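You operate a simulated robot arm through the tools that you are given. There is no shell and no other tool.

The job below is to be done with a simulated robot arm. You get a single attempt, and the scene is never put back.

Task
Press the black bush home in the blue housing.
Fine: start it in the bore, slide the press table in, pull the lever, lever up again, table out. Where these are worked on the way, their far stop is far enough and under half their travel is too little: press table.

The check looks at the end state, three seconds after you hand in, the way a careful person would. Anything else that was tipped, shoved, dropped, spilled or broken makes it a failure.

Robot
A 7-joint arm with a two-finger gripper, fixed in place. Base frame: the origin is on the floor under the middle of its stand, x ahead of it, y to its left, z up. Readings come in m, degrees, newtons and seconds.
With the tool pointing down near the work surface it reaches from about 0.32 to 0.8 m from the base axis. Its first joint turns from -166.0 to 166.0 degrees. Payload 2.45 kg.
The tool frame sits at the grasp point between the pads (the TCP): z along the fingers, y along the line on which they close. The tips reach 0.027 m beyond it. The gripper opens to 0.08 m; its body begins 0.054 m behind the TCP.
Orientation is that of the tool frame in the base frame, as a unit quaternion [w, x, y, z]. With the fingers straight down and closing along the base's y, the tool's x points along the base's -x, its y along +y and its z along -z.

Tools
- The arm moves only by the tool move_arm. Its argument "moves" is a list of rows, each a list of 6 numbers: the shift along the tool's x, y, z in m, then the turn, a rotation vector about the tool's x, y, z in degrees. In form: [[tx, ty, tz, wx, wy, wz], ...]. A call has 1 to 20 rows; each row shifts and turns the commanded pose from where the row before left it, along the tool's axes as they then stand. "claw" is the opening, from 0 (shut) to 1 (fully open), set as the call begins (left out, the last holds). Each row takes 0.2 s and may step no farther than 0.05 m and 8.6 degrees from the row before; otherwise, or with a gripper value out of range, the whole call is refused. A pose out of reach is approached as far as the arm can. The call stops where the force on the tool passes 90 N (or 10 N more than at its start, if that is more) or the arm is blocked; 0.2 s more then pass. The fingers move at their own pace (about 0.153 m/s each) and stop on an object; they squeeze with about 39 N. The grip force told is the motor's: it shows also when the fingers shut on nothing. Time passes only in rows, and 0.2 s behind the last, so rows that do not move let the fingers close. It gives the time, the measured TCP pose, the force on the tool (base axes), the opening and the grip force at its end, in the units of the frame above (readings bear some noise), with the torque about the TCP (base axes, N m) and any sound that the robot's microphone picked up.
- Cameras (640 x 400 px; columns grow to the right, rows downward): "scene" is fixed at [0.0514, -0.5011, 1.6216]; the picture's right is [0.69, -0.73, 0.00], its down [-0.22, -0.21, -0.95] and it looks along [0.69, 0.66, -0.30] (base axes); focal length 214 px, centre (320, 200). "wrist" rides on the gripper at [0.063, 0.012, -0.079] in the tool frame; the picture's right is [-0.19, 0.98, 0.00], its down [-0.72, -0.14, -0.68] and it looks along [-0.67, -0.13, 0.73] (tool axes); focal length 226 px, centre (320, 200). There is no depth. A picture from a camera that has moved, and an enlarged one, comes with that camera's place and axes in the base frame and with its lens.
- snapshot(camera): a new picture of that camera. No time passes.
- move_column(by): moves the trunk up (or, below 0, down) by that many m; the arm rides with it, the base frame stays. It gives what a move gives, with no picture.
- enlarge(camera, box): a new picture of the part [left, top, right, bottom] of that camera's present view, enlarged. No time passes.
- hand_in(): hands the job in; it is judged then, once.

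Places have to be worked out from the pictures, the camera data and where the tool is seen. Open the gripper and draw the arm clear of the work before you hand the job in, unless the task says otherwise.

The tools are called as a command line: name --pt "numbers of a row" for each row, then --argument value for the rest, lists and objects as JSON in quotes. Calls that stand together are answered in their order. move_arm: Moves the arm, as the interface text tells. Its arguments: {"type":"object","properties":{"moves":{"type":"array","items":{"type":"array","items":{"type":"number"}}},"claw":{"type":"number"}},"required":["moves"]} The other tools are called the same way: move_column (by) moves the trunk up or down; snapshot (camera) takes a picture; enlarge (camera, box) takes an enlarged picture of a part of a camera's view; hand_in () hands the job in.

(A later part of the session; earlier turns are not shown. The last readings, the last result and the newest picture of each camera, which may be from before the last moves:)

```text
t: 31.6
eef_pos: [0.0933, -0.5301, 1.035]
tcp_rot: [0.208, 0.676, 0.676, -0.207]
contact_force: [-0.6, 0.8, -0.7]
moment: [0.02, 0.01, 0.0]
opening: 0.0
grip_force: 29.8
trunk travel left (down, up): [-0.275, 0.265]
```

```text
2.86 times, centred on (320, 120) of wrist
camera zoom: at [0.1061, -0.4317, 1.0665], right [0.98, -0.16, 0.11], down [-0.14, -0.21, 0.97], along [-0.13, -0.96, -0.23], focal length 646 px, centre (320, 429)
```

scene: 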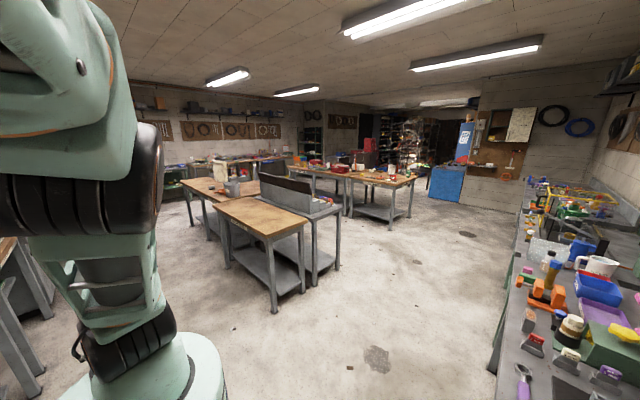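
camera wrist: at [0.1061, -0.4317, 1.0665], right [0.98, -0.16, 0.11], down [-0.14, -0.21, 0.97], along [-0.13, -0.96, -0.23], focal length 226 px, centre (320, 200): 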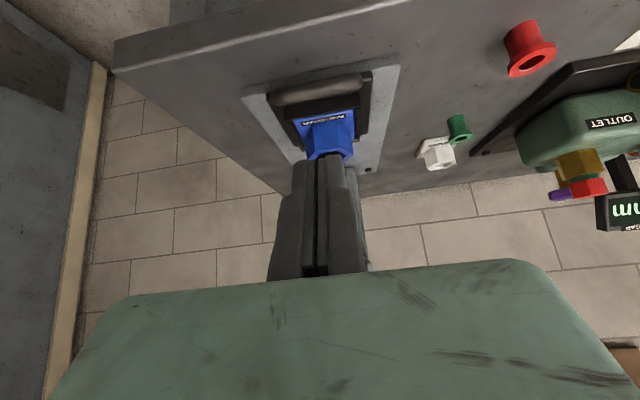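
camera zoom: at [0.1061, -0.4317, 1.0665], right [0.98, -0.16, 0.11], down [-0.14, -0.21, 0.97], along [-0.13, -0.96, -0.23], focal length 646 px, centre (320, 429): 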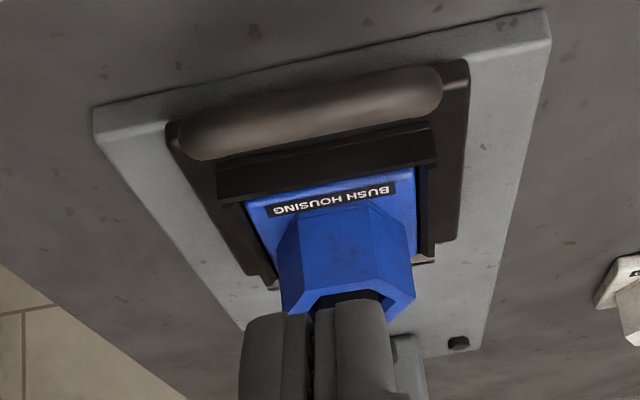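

The bar lies at about (0.0925,-0.597,0.930), ~13 mm thick. I lower the closed tilted fingers in front of it and stop just short of touching.

move_arm --pt "0.0182 -0.0008 0.0269 0 0 0" --pt "0.0182 0 0.0269 0 0 0" --pt "0.0182 0 0.0269 0 0 0" --pt "-0.0124 0 0.0084 0 0 0" --pt "-0.0124 0 0.0084 0 0 0" --pt "0 0 0 0 0 0"

snapshot --camera "wrist"

enlarge --camera "wrist" --box '[220, 80, 420, 240]'

```text
t: 33.0
eef_pos: [0.0947, -0.5623, 0.9382]
tcp_rot: [0.207, 0.676, 0.676, -0.206]
contact_force: [0.2, -0.5, 0.4]
moment: [0.05, 0.02, 0.0]
opening: 0.0
grip_force: 29.5
trunk travel left (down, up): [-0.275, 0.265]
```

```text
taken
camera wrist: at [0.1066, -0.4621, 0.9692], right [0.98, -0.16, 0.11], down [-0.14, -0.21, 0.97], along [-0.13, -0.96, -0.23], focal length 226 px, centre (320, 200)
```

wrist: 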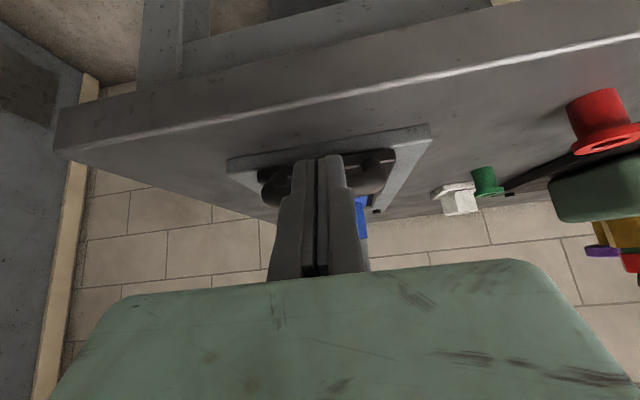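

```text
2.50 times, centred on (320, 160) of wrist
camera zoom: at [0.1066, -0.4621, 0.9692], right [0.98, -0.16, 0.11], down [-0.14, -0.21, 0.97], along [-0.13, -0.96, -0.23], focal length 565 px, centre (320, 300)
```

zoom: 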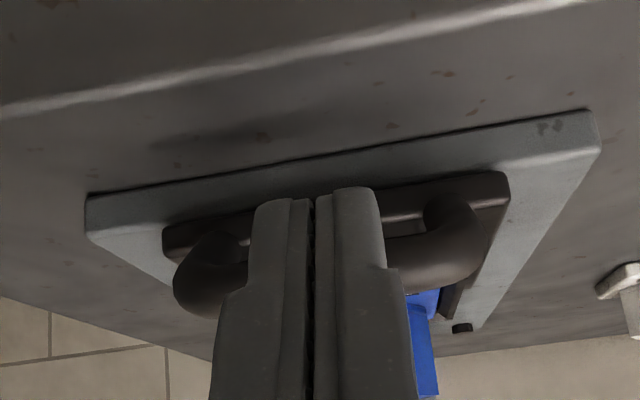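

The fingertips stand right in front of the bar with the tip just below it. I push gently towards -y.

move_arm --pt "-0.0041 0 0.0028 0 0 0" --pt "-0.0041 0 0.0028 0 0 0" --pt "-0.0041 0 0.0028 0 0 0" --pt "-0.0041 0 0.0028 0 0 0" --pt "-0.0041 0 0.0028 0 0 0" --pt "-0.0041 0 0.0028 0 0 0" --pt "0 0 0 0 0 0"

enlarge --camera "wrist" --box '[220, 80, 420, 240]'

```text
t: 34.6
eef_pos: [0.0918, -0.5889, 0.9408]
tcp_rot: [0.207, 0.677, 0.676, -0.207]
contact_force: [1.2, 0.3, -0.2]
moment: [0.02, 0.0, -0.01]
opening: 0.0
grip_force: 29.8
trunk travel left (down, up): [-0.275, 0.265]
```

```text
2.50 times, centred on (320, 160) of wrist
camera zoom: at [0.1055, -0.4912, 0.9701], right [0.98, -0.16, 0.11], down [-0.14, -0.21, 0.97], along [-0.13, -0.96, -0.23], focal length 565 px, centre (320, 300)
```

zoom: 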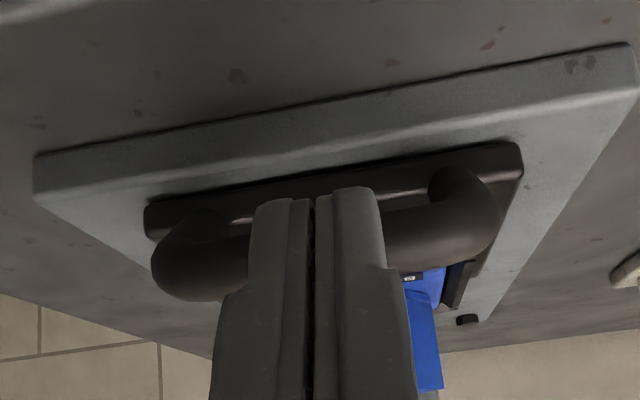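

The table is moving freely with the handle (no residual force, about 14 mm in). I keep pushing at the same slow pace.

move_arm --pt "-0.0045 0 0.003 0 0 0" --pt "-0.0045 0 0.003 0 0 0" --pt "-0.0045 0 0.003 0 0 0" --pt "-0.0045 0 0.003 0 0 0" --pt "-0.0045 0 0.003 0 0 0" --pt "-0.0045 0 0.003 0 0 0" --pt "-0.0045 0 0.003 0 0 0" --pt "-0.0045 0 0.003 0 0 0" --pt "-0.0045 0 0.003 0 0 0" --pt "-0.0045 0 0.003 0 0 0" --pt "-0.0045 0 0.003 0 0 0" --pt "-0.0045 0 0.003 0 0 0" --pt "0 0 0 0 0 0"

snapshot --camera "wrist"

```text
t: 37.4
eef_pos: [0.092, -0.6539, 0.9397]
tcp_rot: [0.207, 0.676, 0.677, -0.206]
contact_force: [0.6, 1.3, 0.9]
moment: [-0.02, 0.01, 0.04]
opening: 0.0
grip_force: 29.6
trunk travel left (down, up): [-0.275, 0.265]
```

```text
taken
camera wrist: at [0.105, -0.556, 0.9695], right [0.98, -0.16, 0.11], down [-0.14, -0.21, 0.97], along [-0.13, -0.96, -0.23], focal length 226 px, centre (320, 200)
```

wrist: 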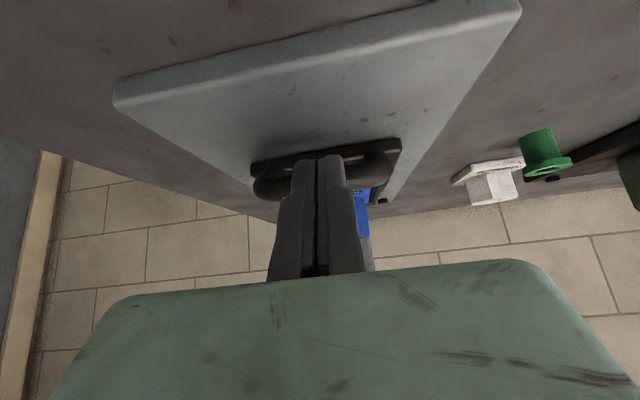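

The table follows smoothly, now about 80 mm in. I go on towards the far stop and watch the force.

move_arm --pt "-0.0033 0 0.0022 0 0 0" --pt "-0.0033 0 0.0022 0 0 0" --pt "-0.0033 0 0.0022 0 0 0" --pt "-0.0033 0 0.0022 0 0 0" --pt "-0.0033 0 0.0022 0 0 0" --pt "-0.0033 0 0.0022 0 0 0" --pt "-0.0033 0 0.0022 0 0 0" --pt "-0.0033 0 0.0022 0 0 0" --pt "0 0 0 0 0 0"

snapshot --camera "wrist"

```text
t: 39.4
eef_pos: [0.0942, -0.6856, 0.9389]
tcp_rot: [0.207, 0.676, 0.676, -0.206]
contact_force: [0.6, 0.4, -0.3]
moment: [0.0, 0.02, -0.02]
opening: 0.0
grip_force: 29.5
trunk travel left (down, up): [-0.275, 0.265]
```

```text
taken
camera wrist: at [0.1056, -0.5882, 0.9697], right [0.98, -0.16, 0.11], down [-0.14, -0.21, 0.97], along [-0.13, -0.96, -0.23], focal length 226 px, centre (320, 200)
```

wrist: 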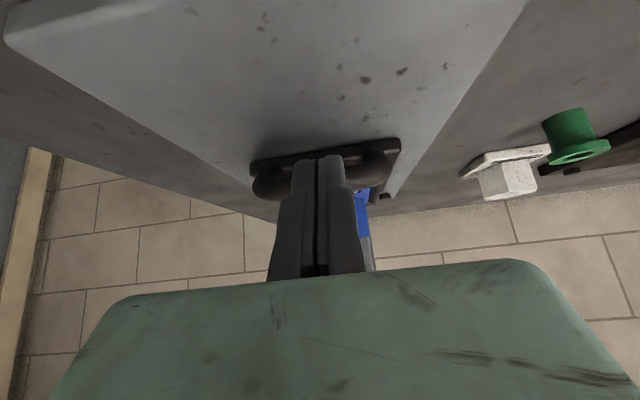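

Still free at y=-0.686 (~111 mm in). I creep on in smaller steps to find the stop.

move_arm --pt "-0.0025 0 0.0017 0 0 0" --pt "-0.0025 0 0.0017 0 0 0" --pt "-0.0025 0 0.0017 0 0 0" --pt "0 0 0 0 0 0"

snapshot --camera "wrist"

```text
t: 40.4
eef_pos: [0.0936, -0.6949, 0.9391]
tcp_rot: [0.207, 0.677, 0.676, -0.207]
contact_force: [-0.5, 1.1, 0.2]
moment: [0.01, 0.0, -0.02]
opening: 0.0
grip_force: 29.4
trunk travel left (down, up): [-0.275, 0.265]
```

```text
taken
camera wrist: at [0.1054, -0.5966, 0.9697], right [0.98, -0.16, 0.11], down [-0.14, -0.21, 0.97], along [-0.13, -0.96, -0.23], focal length 226 px, centre (320, 200)
```

wrist: 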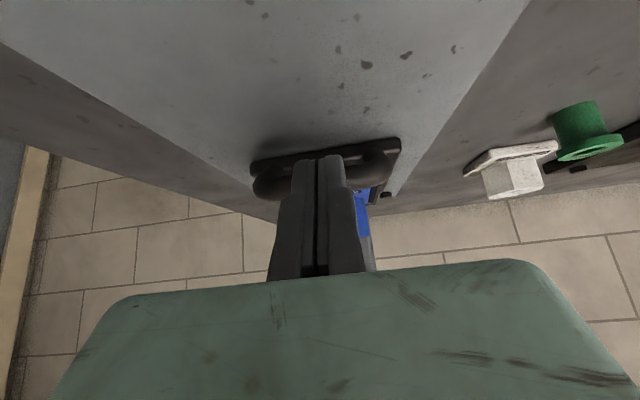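

move_arm --pt "-0.0017 0 0.0011 0 0 0" --pt "-0.0017 0 0.0011 0 0 0" --pt "-0.0017 0 0.0011 0 0 0" --pt "0 0 0 0 0 0"

snapshot --camera "wrist"

```text
t: 41.4
eef_pos: [0.0925, -0.6967, 0.9391]
tcp_rot: [0.206, 0.677, 0.677, -0.206]
contact_force: [-1.5, 38.8, 3.2]
moment: [0.24, -0.21, -0.11]
opening: 0.0058
grip_force: 29.8
trunk travel left (down, up): [-0.275, 0.265]
```

```text
taken
camera wrist: at [0.1054, -0.5978, 0.9699], right [0.98, -0.16, 0.11], down [-0.14, -0.22, 0.97], along [-0.13, -0.96, -0.24], focal length 226 px, centre (320, 200)
```

wrist: 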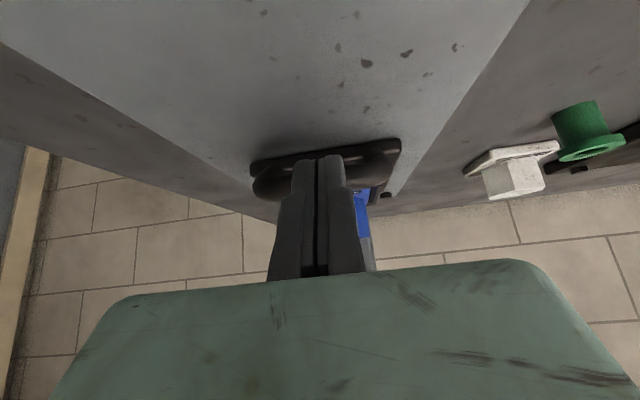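

The force jumped to 39 N: the table is at its far stop (travel ≈ 0.122 m). I back off and rise to check the bush under the ram.

move_arm --pt "0.004 0 -0.0027 0 0 0" --pt "0.0083 0 -0.0056 0 0 0" --pt "0.0249 0 -0.0168 0 0 0" --pt "0.0249 0 -0.0168 0 0 0" --pt "0.0249 0 -0.0168 0 0 0" --pt "-0.0224 0 -0.0332 0 0 0" --pt "-0.0224 0 -0.0332 0 0 0" --pt "0 0 0 0 0 0"

snapshot --camera "wrist"

enlarge --camera "wrist" --box '[230, 60, 430, 230]'

```text
t: 43.2
eef_pos: [0.0931, -0.597, 1.019]
tcp_rot: [0.207, 0.677, 0.676, -0.207]
contact_force: [-0.2, 0.4, -0.6]
moment: [-0.01, 0.03, -0.01]
opening: 0.0
grip_force: 29.6
trunk travel left (down, up): [-0.275, 0.265]
```

```text
taken
camera wrist: at [0.1058, -0.4987, 1.0504], right [0.98, -0.16, 0.11], down [-0.14, -0.21, 0.97], along [-0.13, -0.96, -0.23], focal length 226 px, centre (320, 200)
```

wrist: 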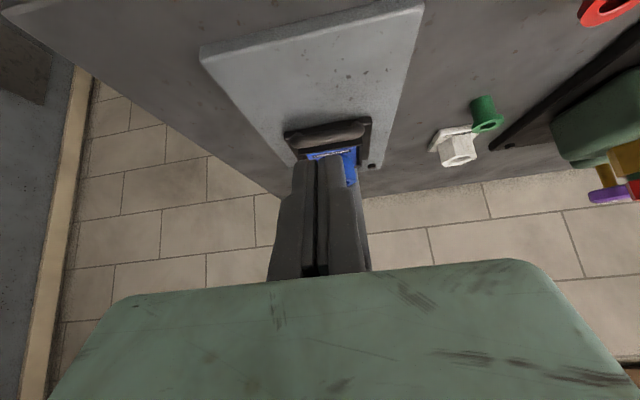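

```text
2.35 times, centred on (330, 145) of wrist
camera zoom: at [0.1058, -0.4987, 1.0504], right [0.98, -0.16, 0.11], down [-0.14, -0.21, 0.97], along [-0.13, -0.96, -0.23], focal length 532 px, centre (296, 329)
```

zoom: 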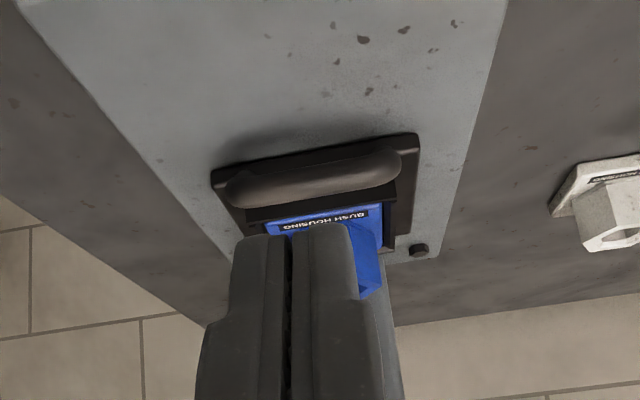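

The fingers hide the bush, so I open them and look between.

move_arm --pt "0 0 0 0 0 0" --pt "0 0 0 0 0 0" --pt "0 0 0 0 0 0" --claw 1

snapshot --camera "wrist"

enlarge --camera "wrist" --box '[260, 90, 400, 270]'

```text
t: 44.0
eef_pos: [0.0938, -0.5971, 1.02]
tcp_rot: [0.206, 0.677, 0.676, -0.207]
contact_force: [-0.7, 0.0, 0.3]
moment: [0.03, 0.0, 0.0]
opening: 0.08
grip_force: 0.0
trunk travel left (down, up): [-0.275, 0.265]
```

```text
taken
camera wrist: at [0.1061, -0.4988, 1.0503], right [0.98, -0.16, 0.11], down [-0.14, -0.21, 0.97], along [-0.13, -0.96, -0.23], focal length 226 px, centre (320, 200)
```

wrist: 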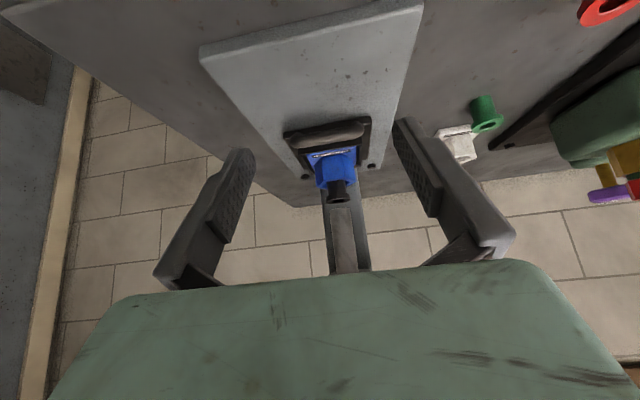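

```text
2.22 times, centred on (330, 180) of wrist
camera zoom: at [0.1061, -0.4988, 1.0503], right [0.98, -0.16, 0.11], down [-0.14, -0.21, 0.97], along [-0.13, -0.96, -0.23], focal length 502 px, centre (298, 244)
```

zoom: 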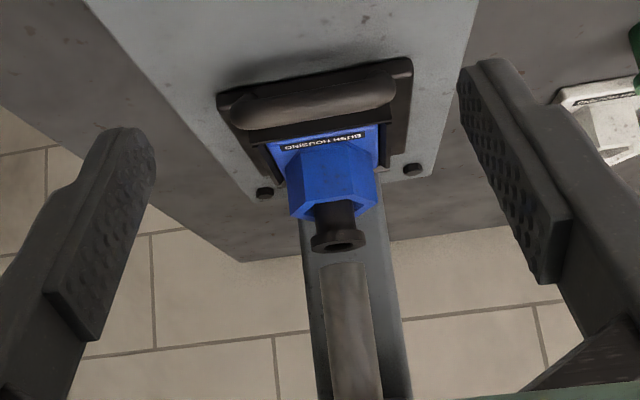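

The bush stands upright right under the ram. Next the lever: I rise, shift to x≈0.183 and stop behind/above the red ball to check the approach.

move_arm --pt "-0.0249 0 -0.0369 0 0 0" --pt "-0.0249 0 -0.0369 0 0 0" --pt "-0.0249 0 -0.0369 0 0 0" --pt "-0.0249 0 -0.0369 0 0 0" --pt "-0.0249 0 -0.0369 0 0 0" --pt "-0.0249 0 -0.0369 0 0 0" --pt "-0.0249 0 -0.0369 0 0 0" --pt "-0.0249 0 -0.0369 0 0 0" --pt "0 0.0448 0 0 0 0" --pt "0 0.0447 0 0 0 0" --pt "-0.0309 0 0.0208 0 0 0" --pt "-0.0309 0 0.0208 0 0 0" --pt "0 0 0 0 0 0"

snapshot --camera "wrist"

```text
t: 46.8
eef_pos: [0.1826, -0.6704, 1.3774]
tcp_rot: [0.207, 0.676, 0.676, -0.206]
contact_force: [0.1, -0.1, 0.5]
moment: [0.05, 0.0, 0.01]
opening: 0.0802
grip_force: 0.0
trunk travel left (down, up): [-0.275, 0.265]
```

```text
taken
camera wrist: at [0.1945, -0.5717, 1.4077], right [0.98, -0.16, 0.11], down [-0.14, -0.21, 0.97], along [-0.13, -0.96, -0.23], focal length 226 px, centre (320, 200)
```

wrist: 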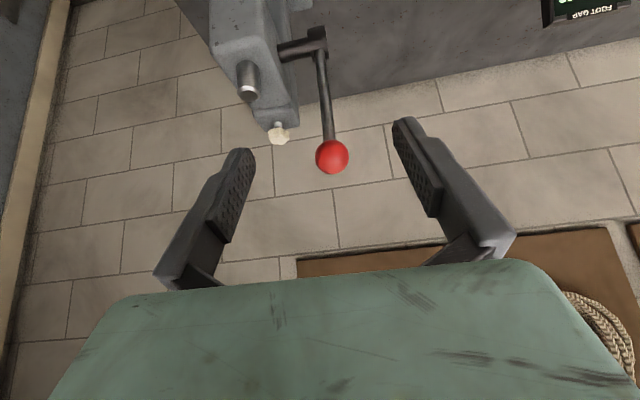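

enlarge --camera "wrist" --box '[220, 0, 400, 190]'

```text
2.11 times, centred on (310, 95) of wrist
camera zoom: at [0.1945, -0.5717, 1.4077], right [0.98, -0.16, 0.11], down [-0.14, -0.21, 0.97], along [-0.13, -0.96, -0.23], focal length 476 px, centre (341, 421)
```

zoom: 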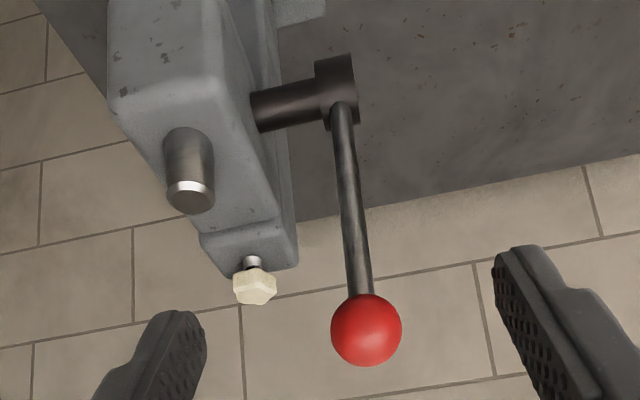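

Ball refined to (0.1825,-0.791,1.311), pivot ≈ (-0.822,1.125) in y,z, radius ≈ 0.19. I bring the open fingers around the ball along the tool axis.

move_arm --pt "-0.0315 0 0 0 0 0" --pt "-0.0314 0 0 0 0 0" --pt "0 0 0.03 0 0 0" --pt "0 0 0.03 0 0 0" --pt "0 0 0.032 0 0 0" --pt "0 0 0.03 0 0 0" --pt "0 0 0 0 0 0"

snapshot --camera "wrist"

```text
t: 48.4
eef_pos: [0.1825, -0.7913, 1.3117]
tcp_rot: [0.207, 0.676, 0.676, -0.206]
contact_force: [0.2, 0.8, -0.8]
moment: [0.0, 0.0, -0.01]
opening: 0.0801
grip_force: 0.0
trunk travel left (down, up): [-0.275, 0.265]
```

```text
taken
camera wrist: at [0.1955, -0.6937, 1.341], right [0.98, -0.16, 0.11], down [-0.14, -0.21, 0.97], along [-0.13, -0.96, -0.23], focal length 226 px, centre (320, 200)
```

wrist: 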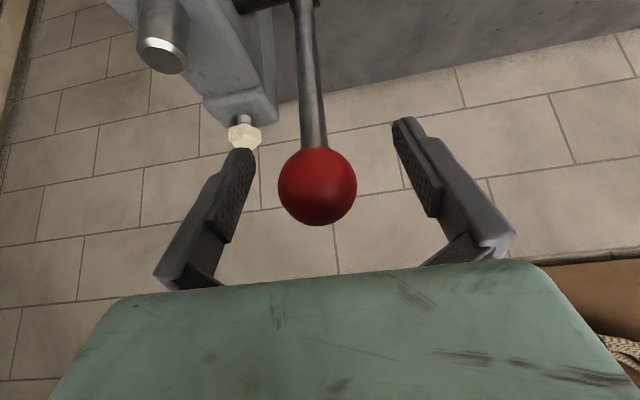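

The ball is exactly between the pads. I close on it.

move_arm --pt "0 0 0 0 0 0" --pt "0 0 0 0 0 0" --pt "0 0 0 0 0 0" --claw 0

snapshot --camera "wrist"

```text
t: 49.2
eef_pos: [0.1817, -0.7924, 1.3093]
tcp_rot: [0.205, 0.677, 0.675, -0.207]
contact_force: [-4.1, 0.7, -4.7]
moment: [-0.05, 0.09, -0.03]
opening: 0.0351
grip_force: 44.8
trunk travel left (down, up): [-0.275, 0.265]
```

```text
taken
camera wrist: at [0.1944, -0.6943, 1.34], right [0.98, -0.16, 0.11], down [-0.14, -0.22, 0.97], along [-0.13, -0.96, -0.23], focal length 226 px, centre (320, 200)
```

wrist: 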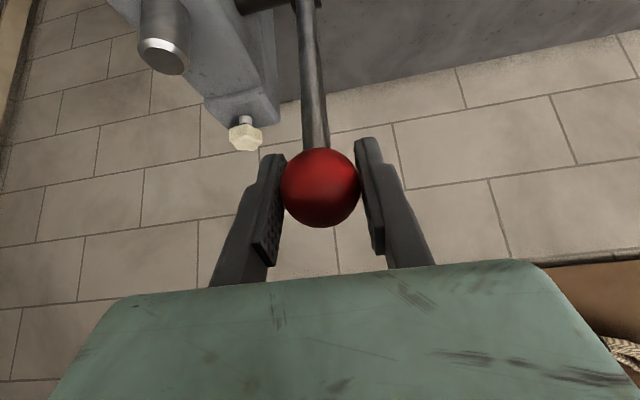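

Held at 35 mm, the ball's diameter. I begin pulling along the arc, 10° first, and read the forces.

move_arm --pt "0.00603 0 -0.00262 0 0 0" --pt "0.00612 0 -0.00241 0 0 0" --pt "0.0062 0 -0.00219 0 0 0" --pt "0.00628 0 -0.00198 0 0 0" --pt "0.00634 0 -0.00176 0 0 0" --pt "0 0 0 0 0 0"

snapshot --camera "wrist"

```text
t: 50.6
eef_pos: [0.1812, -0.7601, 1.3005]
tcp_rot: [0.205, 0.676, 0.677, -0.207]
contact_force: [-5.4, -6.6, -2.3]
moment: [-0.86, -0.14, -0.36]
opening: 0.0351
grip_force: 45.6
trunk travel left (down, up): [-0.275, 0.265]
```

```text
taken
camera wrist: at [0.1944, -0.6616, 1.3313], right [0.98, -0.16, 0.11], down [-0.14, -0.22, 0.97], along [-0.13, -0.96, -0.23], focal length 226 px, centre (320, 200)
```

wrist: 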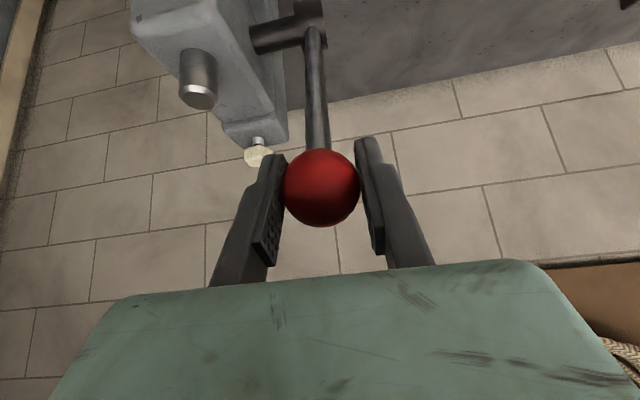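

The lever follows with only ~7 N resistance. I continue along the arc for another 20°.

move_arm --pt "0.00801 0 -0.00189 0 0 0" --pt "0.00809 0 -0.00153 0 0 0" --pt "0.00815 0 -0.00118 0 0 0" --pt "0.00819 0 -0.00082 0 0 0" --pt "0.00822 0 -0.00047 0 0 0" --pt "0.00823 0 -0.00011 0 0 0" --pt "0.00823 0 0.00025 0 0 0" --pt "0.00821 0 0.00061 0 0 0" --pt "0 0 0 0 0 0"

snapshot --camera "wrist"

```text
t: 52.6
eef_pos: [0.1825, -0.7034, 1.2702]
tcp_rot: [0.206, 0.676, 0.676, -0.207]
contact_force: [0.1, -5.5, 1.7]
moment: [-1.11, -0.01, 0.03]
opening: 0.0352
grip_force: 45.3
trunk travel left (down, up): [-0.275, 0.265]
```

```text
taken
camera wrist: at [0.1943, -0.6053, 1.2999], right [0.98, -0.16, 0.11], down [-0.14, -0.21, 0.97], along [-0.13, -0.96, -0.23], focal length 226 px, centre (320, 200)
```

wrist: 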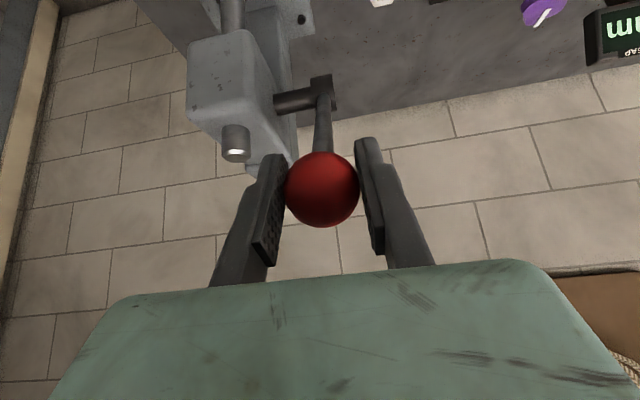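

Side forces stay small, and the ram is coming down. I go on along the arc.

move_arm --pt "0.00817 0 0.00097 0 0 0" --pt "0.00812 0 0.00132 0 0 0" --pt "0.00806 0 0.00168 0 0 0" --pt "0.00798 0 0.00203 0 0 0" --pt "0.00788 0 0.00237 0 0 0" --pt "0.00777 0 0.00271 0 0 0" --pt "0 0 0 0 0 0"

snapshot --camera "wrist"

```text
t: 54.2
eef_pos: [0.1831, -0.6694, 1.2337]
tcp_rot: [0.207, 0.676, 0.676, -0.206]
contact_force: [-6.1, -5.8, 6.2]
moment: [-1.22, -0.04, -0.07]
opening: 0.0351
grip_force: 44.5
trunk travel left (down, up): [-0.275, 0.265]
```

```text
taken
camera wrist: at [0.1944, -0.5712, 1.2633], right [0.98, -0.16, 0.11], down [-0.14, -0.21, 0.97], along [-0.13, -0.96, -0.23], focal length 226 px, centre (320, 200)
```

wrist: 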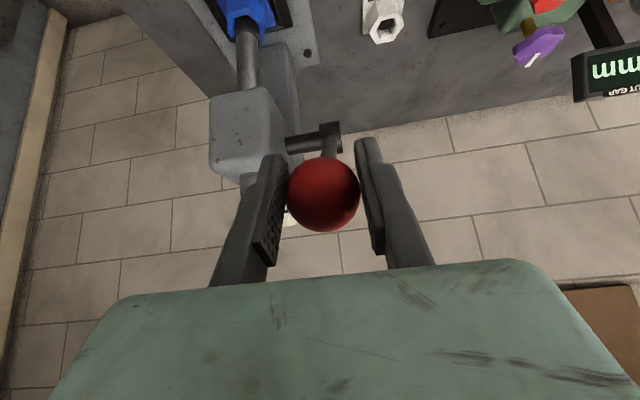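

enlarge --camera "wrist" --box '[190, 0, 330, 110]'

```text
3.64 times, centred on (260, 55) of wrist
camera zoom: at [0.1944, -0.5712, 1.2633], right [0.98, -0.16, 0.11], down [-0.14, -0.21, 0.97], along [-0.13, -0.96, -0.23], focal length 822 px, centre (538, 727)
```

zoom: 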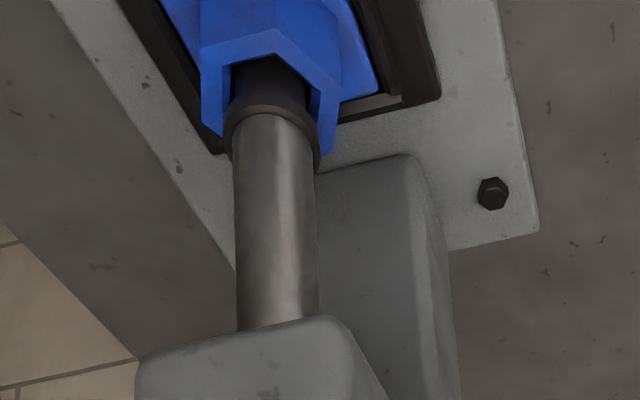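

The ram has reached the flange; now the pressing part. I continue in steps, watching force and sound.

move_arm --pt "0.00764 0 0.00305 0 0 0" --pt "0.0075 0 0.00338 0 0 0" --pt "0.00735 0 0.0037 0 0 0" --pt "0.00718 0 0.00402 0 0 0" --pt "0 0 0 0 0 0"

snapshot --camera "wrist"

enlarge --camera "wrist" --box '[190, 0, 330, 110]'

```text
t: 55.4
eef_pos: [0.1806, -0.6525, 1.2055]
tcp_rot: [0.207, 0.676, 0.676, -0.207]
contact_force: [-5.0, -4.4, 9.3]
moment: [-1.27, -0.05, -0.04]
opening: 0.0352
grip_force: 45.5
trunk travel left (down, up): [-0.275, 0.265]
```

```text
taken
camera wrist: at [0.1943, -0.5542, 1.2352], right [0.98, -0.16, 0.11], down [-0.14, -0.21, 0.97], along [-0.13, -0.96, -0.23], focal length 226 px, centre (320, 200)
```

wrist: 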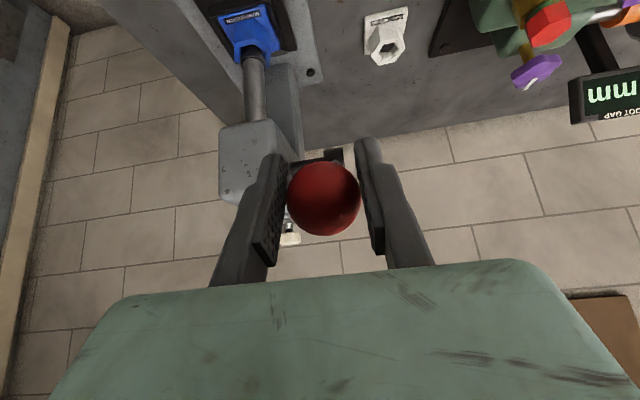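

```text
3.64 times, centred on (260, 55) of wrist
camera zoom: at [0.1943, -0.5542, 1.2352], right [0.98, -0.16, 0.11], down [-0.14, -0.21, 0.97], along [-0.13, -0.96, -0.23], focal length 822 px, centre (538, 727)
```

zoom: 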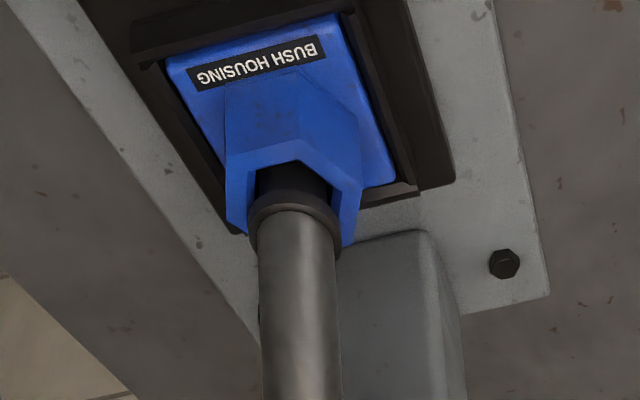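

The measured angle matches the arc (64.6°, R 0.188). I keep pulling in short batches.

move_arm --pt "0.007 0 0.00433 0 0 0" --pt "0.0068 0 0.00463 0 0 0" --pt "0.00659 0 0.00492 0 0 0" --pt "0.00637 0 0.00521 0 0 0" --pt "0 0 0 0 0 0"

enlarge --camera "wrist" --box '[190, 0, 330, 110]'

```text
t: 56.6
eef_pos: [0.1825, -0.6383, 1.1728]
tcp_rot: [0.206, 0.676, 0.677, -0.206]
contact_force: [-3.8, 9.1, 3.5]
moment: [-0.03, -0.1, -0.02]
opening: 0.0333
grip_force: 45.3
trunk travel left (down, up): [-0.275, 0.265]
```

```text
3.64 times, centred on (260, 55) of wrist
camera zoom: at [0.1943, -0.5411, 1.2044], right [0.98, -0.16, 0.11], down [-0.14, -0.22, 0.97], along [-0.13, -0.96, -0.24], focal length 822 px, centre (538, 727)
```

zoom: 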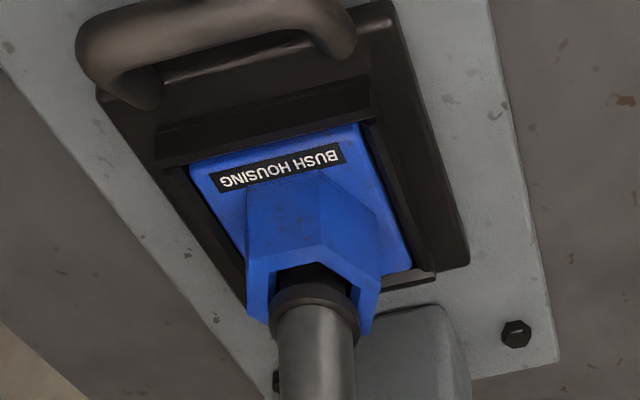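

The opening shrank to 33 mm, so the ball is slipping between the pads as the pressing resists. I look at it.

snapshot --camera "wrist"

enlarge --camera "wrist" --box '[240, 110, 400, 260]'

```text
taken
camera wrist: at [0.1943, -0.5411, 1.2044], right [0.98, -0.16, 0.11], down [-0.14, -0.22, 0.97], along [-0.13, -0.96, -0.24], focal length 226 px, centre (320, 200)
```

wrist: 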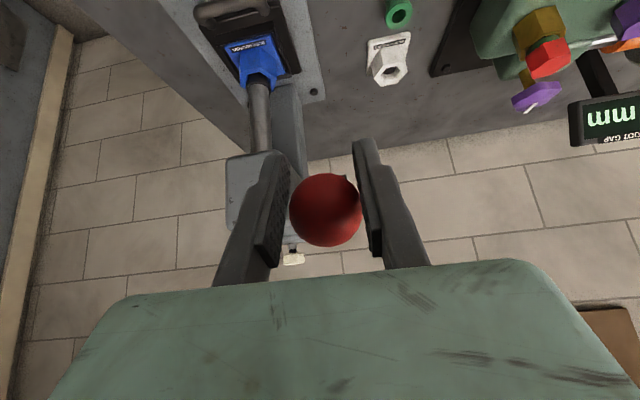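

```text
2.67 times, centred on (320, 185) of wrist
camera zoom: at [0.1943, -0.5411, 1.2044], right [0.98, -0.16, 0.11], down [-0.14, -0.22, 0.97], along [-0.13, -0.96, -0.24], focal length 603 px, centre (320, 240)
```

zoom: 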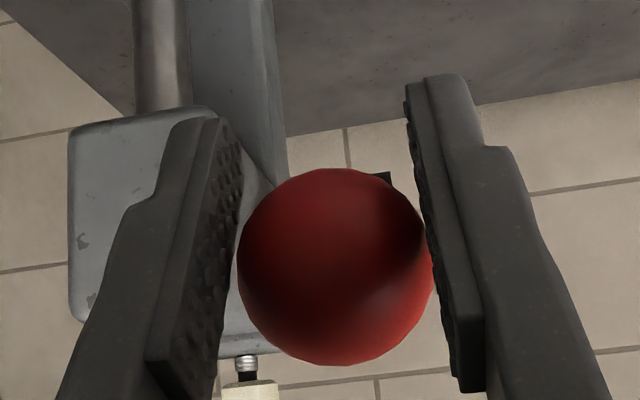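

The ball stayed at ≈(−0.648, 1.184), i.e. about 70°, while the pads slid past it; friction is not enough for pressing. I will instead push down on the ball with the palm, the open fingers on both sides; first open and turn the tool vertical around it.

move_arm --pt "0 0 0 0 0 0" --pt "0 0 0 0 0 0" --pt "0 0 0 0 0 0" --claw 1

snapshot --camera "wrist"

```text
t: 57.4
eef_pos: [0.1834, -0.6417, 1.1753]
tcp_rot: [0.207, 0.676, 0.677, -0.206]
contact_force: [-0.7, -0.1, -0.4]
moment: [0.0, 0.01, 0.0]
opening: 0.0803
grip_force: 0.0
trunk travel left (down, up): [-0.275, 0.265]
```

```text
taken
camera wrist: at [0.195, -0.543, 1.2047], right [0.98, -0.16, 0.11], down [-0.14, -0.21, 0.97], along [-0.13, -0.96, -0.23], focal length 226 px, centre (320, 200)
```

wrist: 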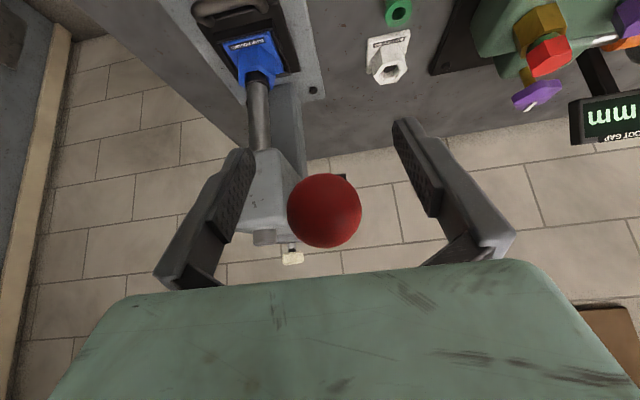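

The lever holds its place. I turn the tool vertical around the ball.

move_arm --pt "0 0 0 0 8.5 0" --pt "0 0 0 0 8.5 0" --pt "0 0 0 0 8.5 0" --pt "0 0 0 0 8.5 0" --pt "0 0 0 0 0 0"

snapshot --camera "wrist"

```text
t: 58.6
eef_pos: [0.1823, -0.641, 1.1753]
tcp_rot: [-0.001, 0.707, 0.708, 0.001]
contact_force: [0.8, -0.2, 0.3]
moment: [0.01, 0.0, 0.0]
opening: 0.0801
grip_force: 0.0
trunk travel left (down, up): [-0.275, 0.265]
```

```text
taken
camera wrist: at [0.1948, -0.5766, 1.2544], right [0.98, -0.19, 0.0], down [-0.14, -0.72, 0.68], along [-0.13, -0.67, -0.73], focal length 226 px, centre (320, 200)
```

wrist: 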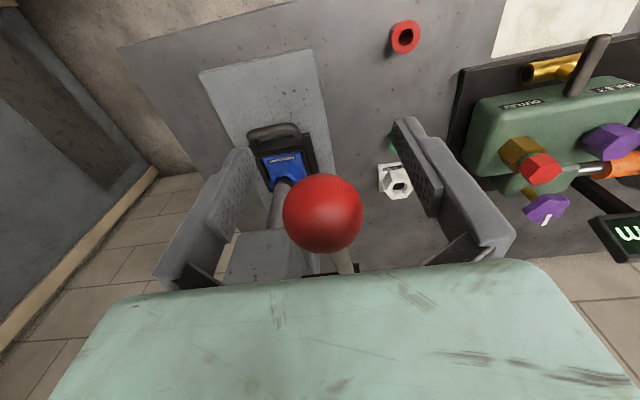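

Ball at (0.182,-0.649,1.184), between the open fingers. I lower until the palm meets it and then press on in small steps.

move_arm --pt "-0.003 0 0.01 0 0 0" --pt "0 0 0.008 0 0 0" --pt "0 0 0.005 0 0 0" --pt "0 0 0.004 0 0 0" --pt "0 0 0.003 0 0 0" --pt "0 0 0 0 0 0"

snapshot --camera "wrist"

```text
t: 60.0
eef_pos: [0.1826, -0.6438, 1.1449]
tcp_rot: [0.0, 0.707, 0.707, 0.0]
contact_force: [0.3, 1.7, 3.1]
moment: [-0.11, 0.0, -0.01]
opening: 0.0802
grip_force: 0.0
trunk travel left (down, up): [-0.275, 0.265]
```

```text
taken
camera wrist: at [0.1952, -0.5787, 1.2243], right [0.98, -0.19, 0.0], down [-0.14, -0.72, 0.68], along [-0.13, -0.67, -0.73], focal length 226 px, centre (320, 200)
```

wrist: 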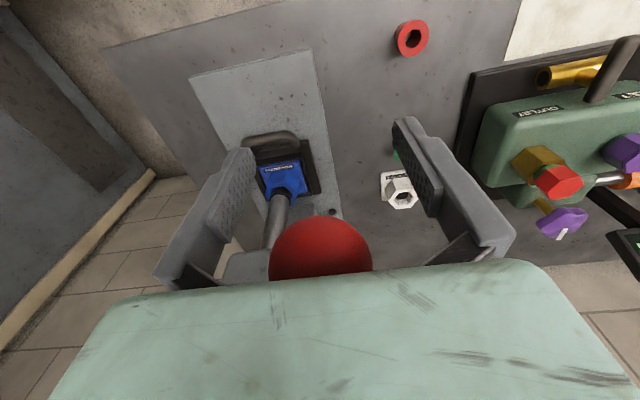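

The palm touches the ball (3 N). Now I press down in 4 mm steps.

move_arm --pt "0 0 0.003 0 0 0" --pt "0 0 0.003 0 0 0" --pt "0 0 0.003 0 0 0" --pt "0 0 0 0 0 0"

enlarge --camera "wrist" --box '[230, 110, 350, 250]'

```text
t: 61.0
eef_pos: [0.1823, -0.6425, 1.1361]
tcp_rot: [0.0, 0.706, 0.708, 0.0]
contact_force: [-0.2, 1.7, 4.2]
moment: [-0.11, 0.05, 0.0]
opening: 0.08
grip_force: 0.1
trunk travel left (down, up): [-0.275, 0.265]
```

```text
2.86 times, centred on (290, 180) of wrist
camera zoom: at [0.1947, -0.578, 1.2144], right [0.98, -0.19, 0.0], down [-0.14, -0.72, 0.68], along [-0.13, -0.67, -0.73], focal length 646 px, centre (406, 257)
```

zoom: 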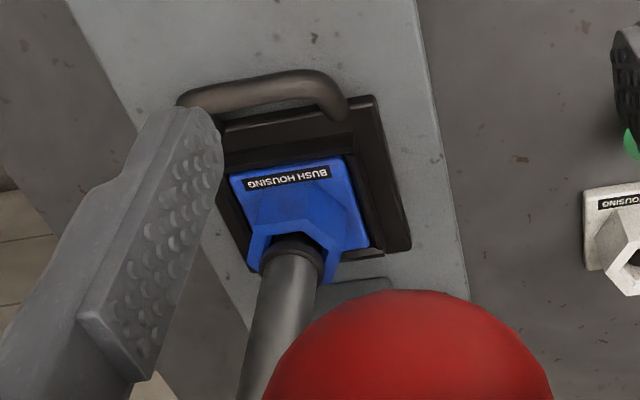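

Resistance is only ~4 N and the lever moves along. I keep going.

move_arm --pt "0.001 0 0.004 0 0 0" --pt "0 0 0.004 0 0 0" --pt "0.001 0 0.004 0 0 0" --pt "0 0 0 0 0 0"

enlarge --camera "wrist" --box '[230, 110, 350, 250]'

```text
t: 62.0
eef_pos: [0.1836, -0.6416, 1.1224]
tcp_rot: [0.0, 0.707, 0.707, 0.0]
contact_force: [-0.4, 1.7, 3.3]
moment: [-0.11, -0.04, 0.01]
opening: 0.0801
grip_force: 0.0
trunk travel left (down, up): [-0.275, 0.265]
```

```text
2.86 times, centred on (290, 180) of wrist
camera zoom: at [0.1947, -0.5765, 1.2021], right [0.98, -0.19, 0.0], down [-0.14, -0.72, 0.68], along [-0.13, -0.67, -0.73], focal length 646 px, centre (406, 257)
```

zoom: 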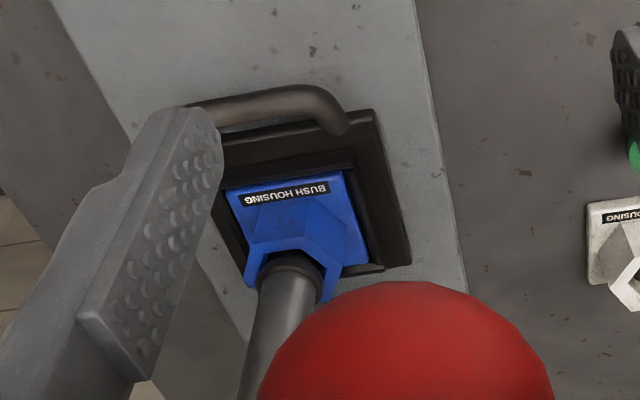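

move_arm --pt "0.001 0 0.004 0 0 0" --pt "0 0 0.004 0 0 0" --pt "0.001 0 0.004 0 0 0" --pt "0 0 0 0 0 0"

enlarge --camera "wrist" --box '[230, 110, 350, 250]'

```text
t: 63.0
eef_pos: [0.1819, -0.6397, 1.111]
tcp_rot: [0.001, 0.707, 0.707, 0.0]
contact_force: [0.1, 0.7, 2.5]
moment: [-0.1, -0.01, 0.02]
opening: 0.0803
grip_force: 0.1
trunk travel left (down, up): [-0.275, 0.265]
```

```text
2.86 times, centred on (290, 180) of wrist
camera zoom: at [0.1944, -0.575, 1.1899], right [0.98, -0.19, 0.0], down [-0.14, -0.72, 0.68], along [-0.13, -0.67, -0.73], focal length 646 px, centre (406, 257)
```

zoom: 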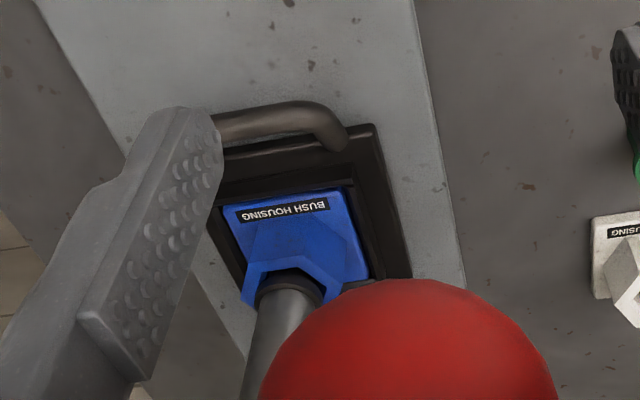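

move_arm --pt "0 0 0.004 0 0 0" --pt "0 0 0.004 0 0 0" --pt "0 0 0.004 0 0 0" --pt "0 0 0.004 0 0 0" --pt "0 0 0 0 0 0"

enlarge --camera "wrist" --box '[230, 110, 350, 250]'

```text
t: 64.2
eef_pos: [0.1824, -0.6389, 1.0955]
tcp_rot: [0.0, 0.707, 0.707, 0.0]
contact_force: [0.1, 0.4, 2.4]
moment: [-0.1, 0.05, 0.0]
opening: 0.0799
grip_force: 0.1
trunk travel left (down, up): [-0.275, 0.265]
```

```text
2.86 times, centred on (290, 180) of wrist
camera zoom: at [0.1947, -0.5746, 1.1744], right [0.98, -0.19, 0.0], down [-0.14, -0.72, 0.68], along [-0.13, -0.67, -0.73], focal length 646 px, centre (406, 257)
```

zoom: 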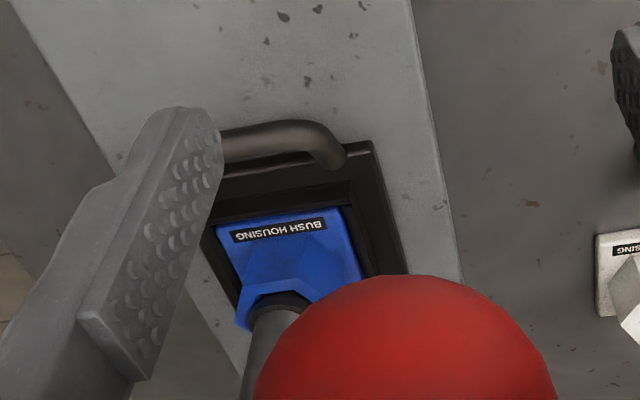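

The flange is coming down onto the boss. I go on until a clear stop.

move_arm --pt "0 0 0.004 0 0 0" --pt "0 0 0.004 0 0 0" --pt "0 0 0.004 0 0 0" --pt "0 0 0 0 0 0"

enlarge --camera "wrist" --box '[230, 110, 350, 250]'

```text
t: 65.2
eef_pos: [0.1818, -0.6388, 1.0834]
tcp_rot: [0.0, 0.707, 0.707, -0.001]
contact_force: [-0.5, 1.0, 2.2]
moment: [-0.06, -0.05, 0.02]
opening: 0.0799
grip_force: 0.1
trunk travel left (down, up): [-0.275, 0.265]
```

```text
2.86 times, centred on (290, 180) of wrist
camera zoom: at [0.1945, -0.5746, 1.1626], right [0.98, -0.19, 0.0], down [-0.14, -0.72, 0.68], along [-0.13, -0.67, -0.73], focal length 646 px, centre (406, 257)
```

zoom: 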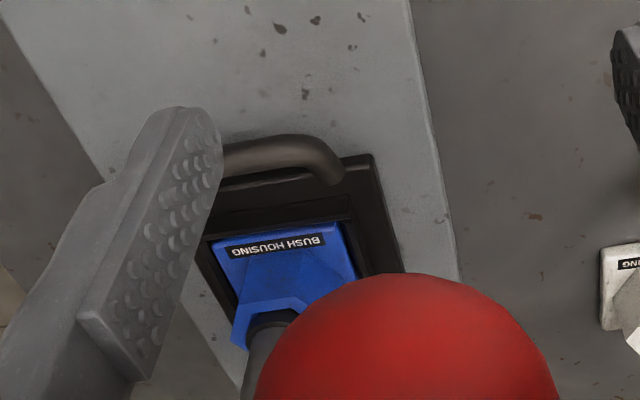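

move_arm --pt "0 0 0.004 0 0 0" --pt "0 0 0.004 0 0 0" --pt "0 0 0.004 0 0 0" --pt "0 0 0 0 0 0"

enlarge --camera "wrist" --box '[230, 110, 350, 250]'

```text
t: 66.2
eef_pos: [0.1822, -0.6386, 1.0725]
tcp_rot: [0.0, 0.707, 0.707, -0.001]
contact_force: [-2.5, -2.7, 9.6]
moment: [0.1, -0.11, 0.01]
opening: 0.0797
grip_force: 0.1
trunk travel left (down, up): [-0.275, 0.265]
```

```text
2.86 times, centred on (290, 180) of wrist
camera zoom: at [0.1947, -0.5745, 1.1511], right [0.98, -0.19, 0.0], down [-0.14, -0.72, 0.68], along [-0.13, -0.67, -0.73], focal length 646 px, centre (406, 257)
```

zoom: 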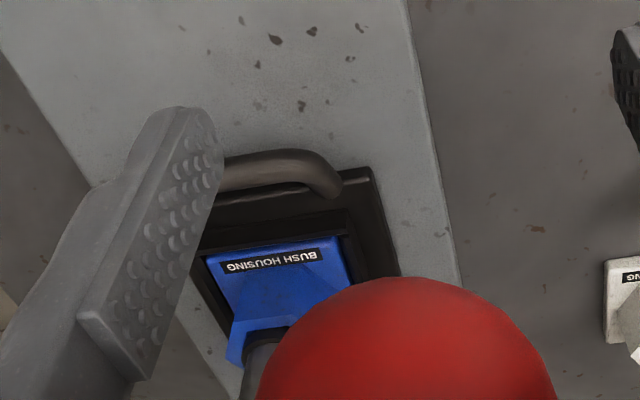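

Force rises to ~10 N. I press on in 2 mm steps to see if it is firm.

move_arm --pt "0 0 0.002 0 0 0" --pt "0 0 0.002 0 0 0" --pt "0 0 0 0 0 0"

enlarge --camera "wrist" --box '[230, 140, 310, 250]'

```text
t: 67.0
eef_pos: [0.1826, -0.6393, 1.0688]
tcp_rot: [0.001, 0.707, 0.707, -0.001]
contact_force: [-2.8, -0.9, 18.5]
moment: [-0.04, -0.12, 0.0]
opening: 0.0801
grip_force: 0.1
trunk travel left (down, up): [-0.275, 0.265]
```

```text
3.64 times, centred on (270, 195) of wrist
camera zoom: at [0.1947, -0.5744, 1.1477], right [0.98, -0.19, 0.0], down [-0.14, -0.72, 0.68], along [-0.13, -0.67, -0.73], focal length 822 px, centre (502, 218)
```

zoom: 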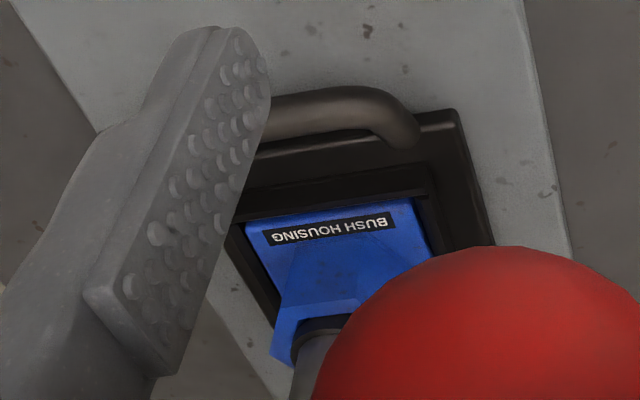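

move_arm --pt "0 0 0.002 0 0 0" --pt "0 0 0.002 0 0 0" --pt "0 0 0.002 0 0 0" --pt "0 0 0 0 0 0"

enlarge --camera "wrist" --box '[230, 140, 310, 250]'

```text
t: 68.0
eef_pos: [0.1819, -0.6399, 1.0644]
tcp_rot: [0.002, 0.706, 0.708, -0.002]
contact_force: [-0.4, -6.2, 34.9]
moment: [0.3, 0.03, -0.03]
opening: 0.0798
grip_force: 0.1
trunk travel left (down, up): [-0.275, 0.265]
```

```text
3.64 times, centred on (270, 195) of wrist
camera zoom: at [0.1947, -0.5743, 1.1433], right [0.98, -0.19, 0.0], down [-0.14, -0.71, 0.68], along [-0.13, -0.67, -0.73], focal length 822 px, centre (502, 218)
```

zoom: 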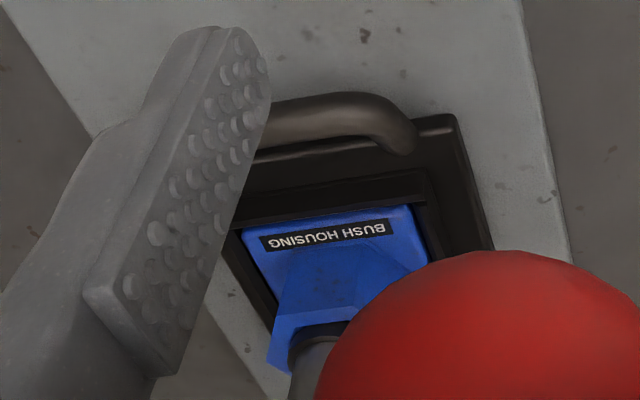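

35 N now, and the ball still yields a little. I keep pressing within the force limit.

move_arm --pt "0 0 0.002 0 0 0" --pt "0 0 0.002 0 0 0" --pt "0 0 0.002 0 0 0" --pt "0 0 0 0 0 0"

enlarge --camera "wrist" --box '[230, 140, 310, 250]'

```text
t: 69.0
eef_pos: [0.1823, -0.6385, 1.0616]
tcp_rot: [0.004, 0.707, 0.707, -0.002]
contact_force: [1.3, -6.4, 50.0]
moment: [0.2, 0.08, 0.0]
opening: 0.0799
grip_force: 0.2
trunk travel left (down, up): [-0.275, 0.265]
```

```text
3.64 times, centred on (270, 195) of wrist
camera zoom: at [0.1947, -0.5741, 1.1404], right [0.98, -0.19, 0.0], down [-0.14, -0.71, 0.69], along [-0.13, -0.68, -0.73], focal length 822 px, centre (502, 218)
```

zoom: 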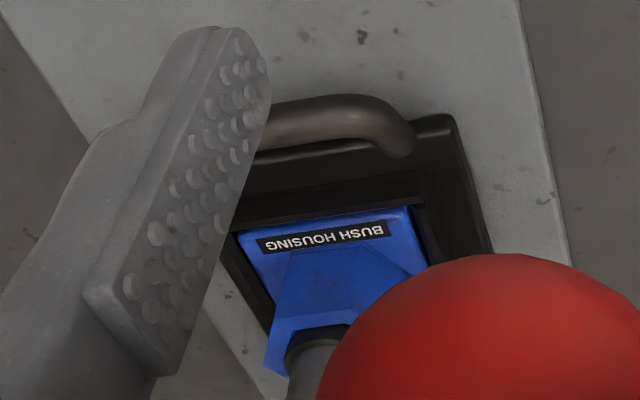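

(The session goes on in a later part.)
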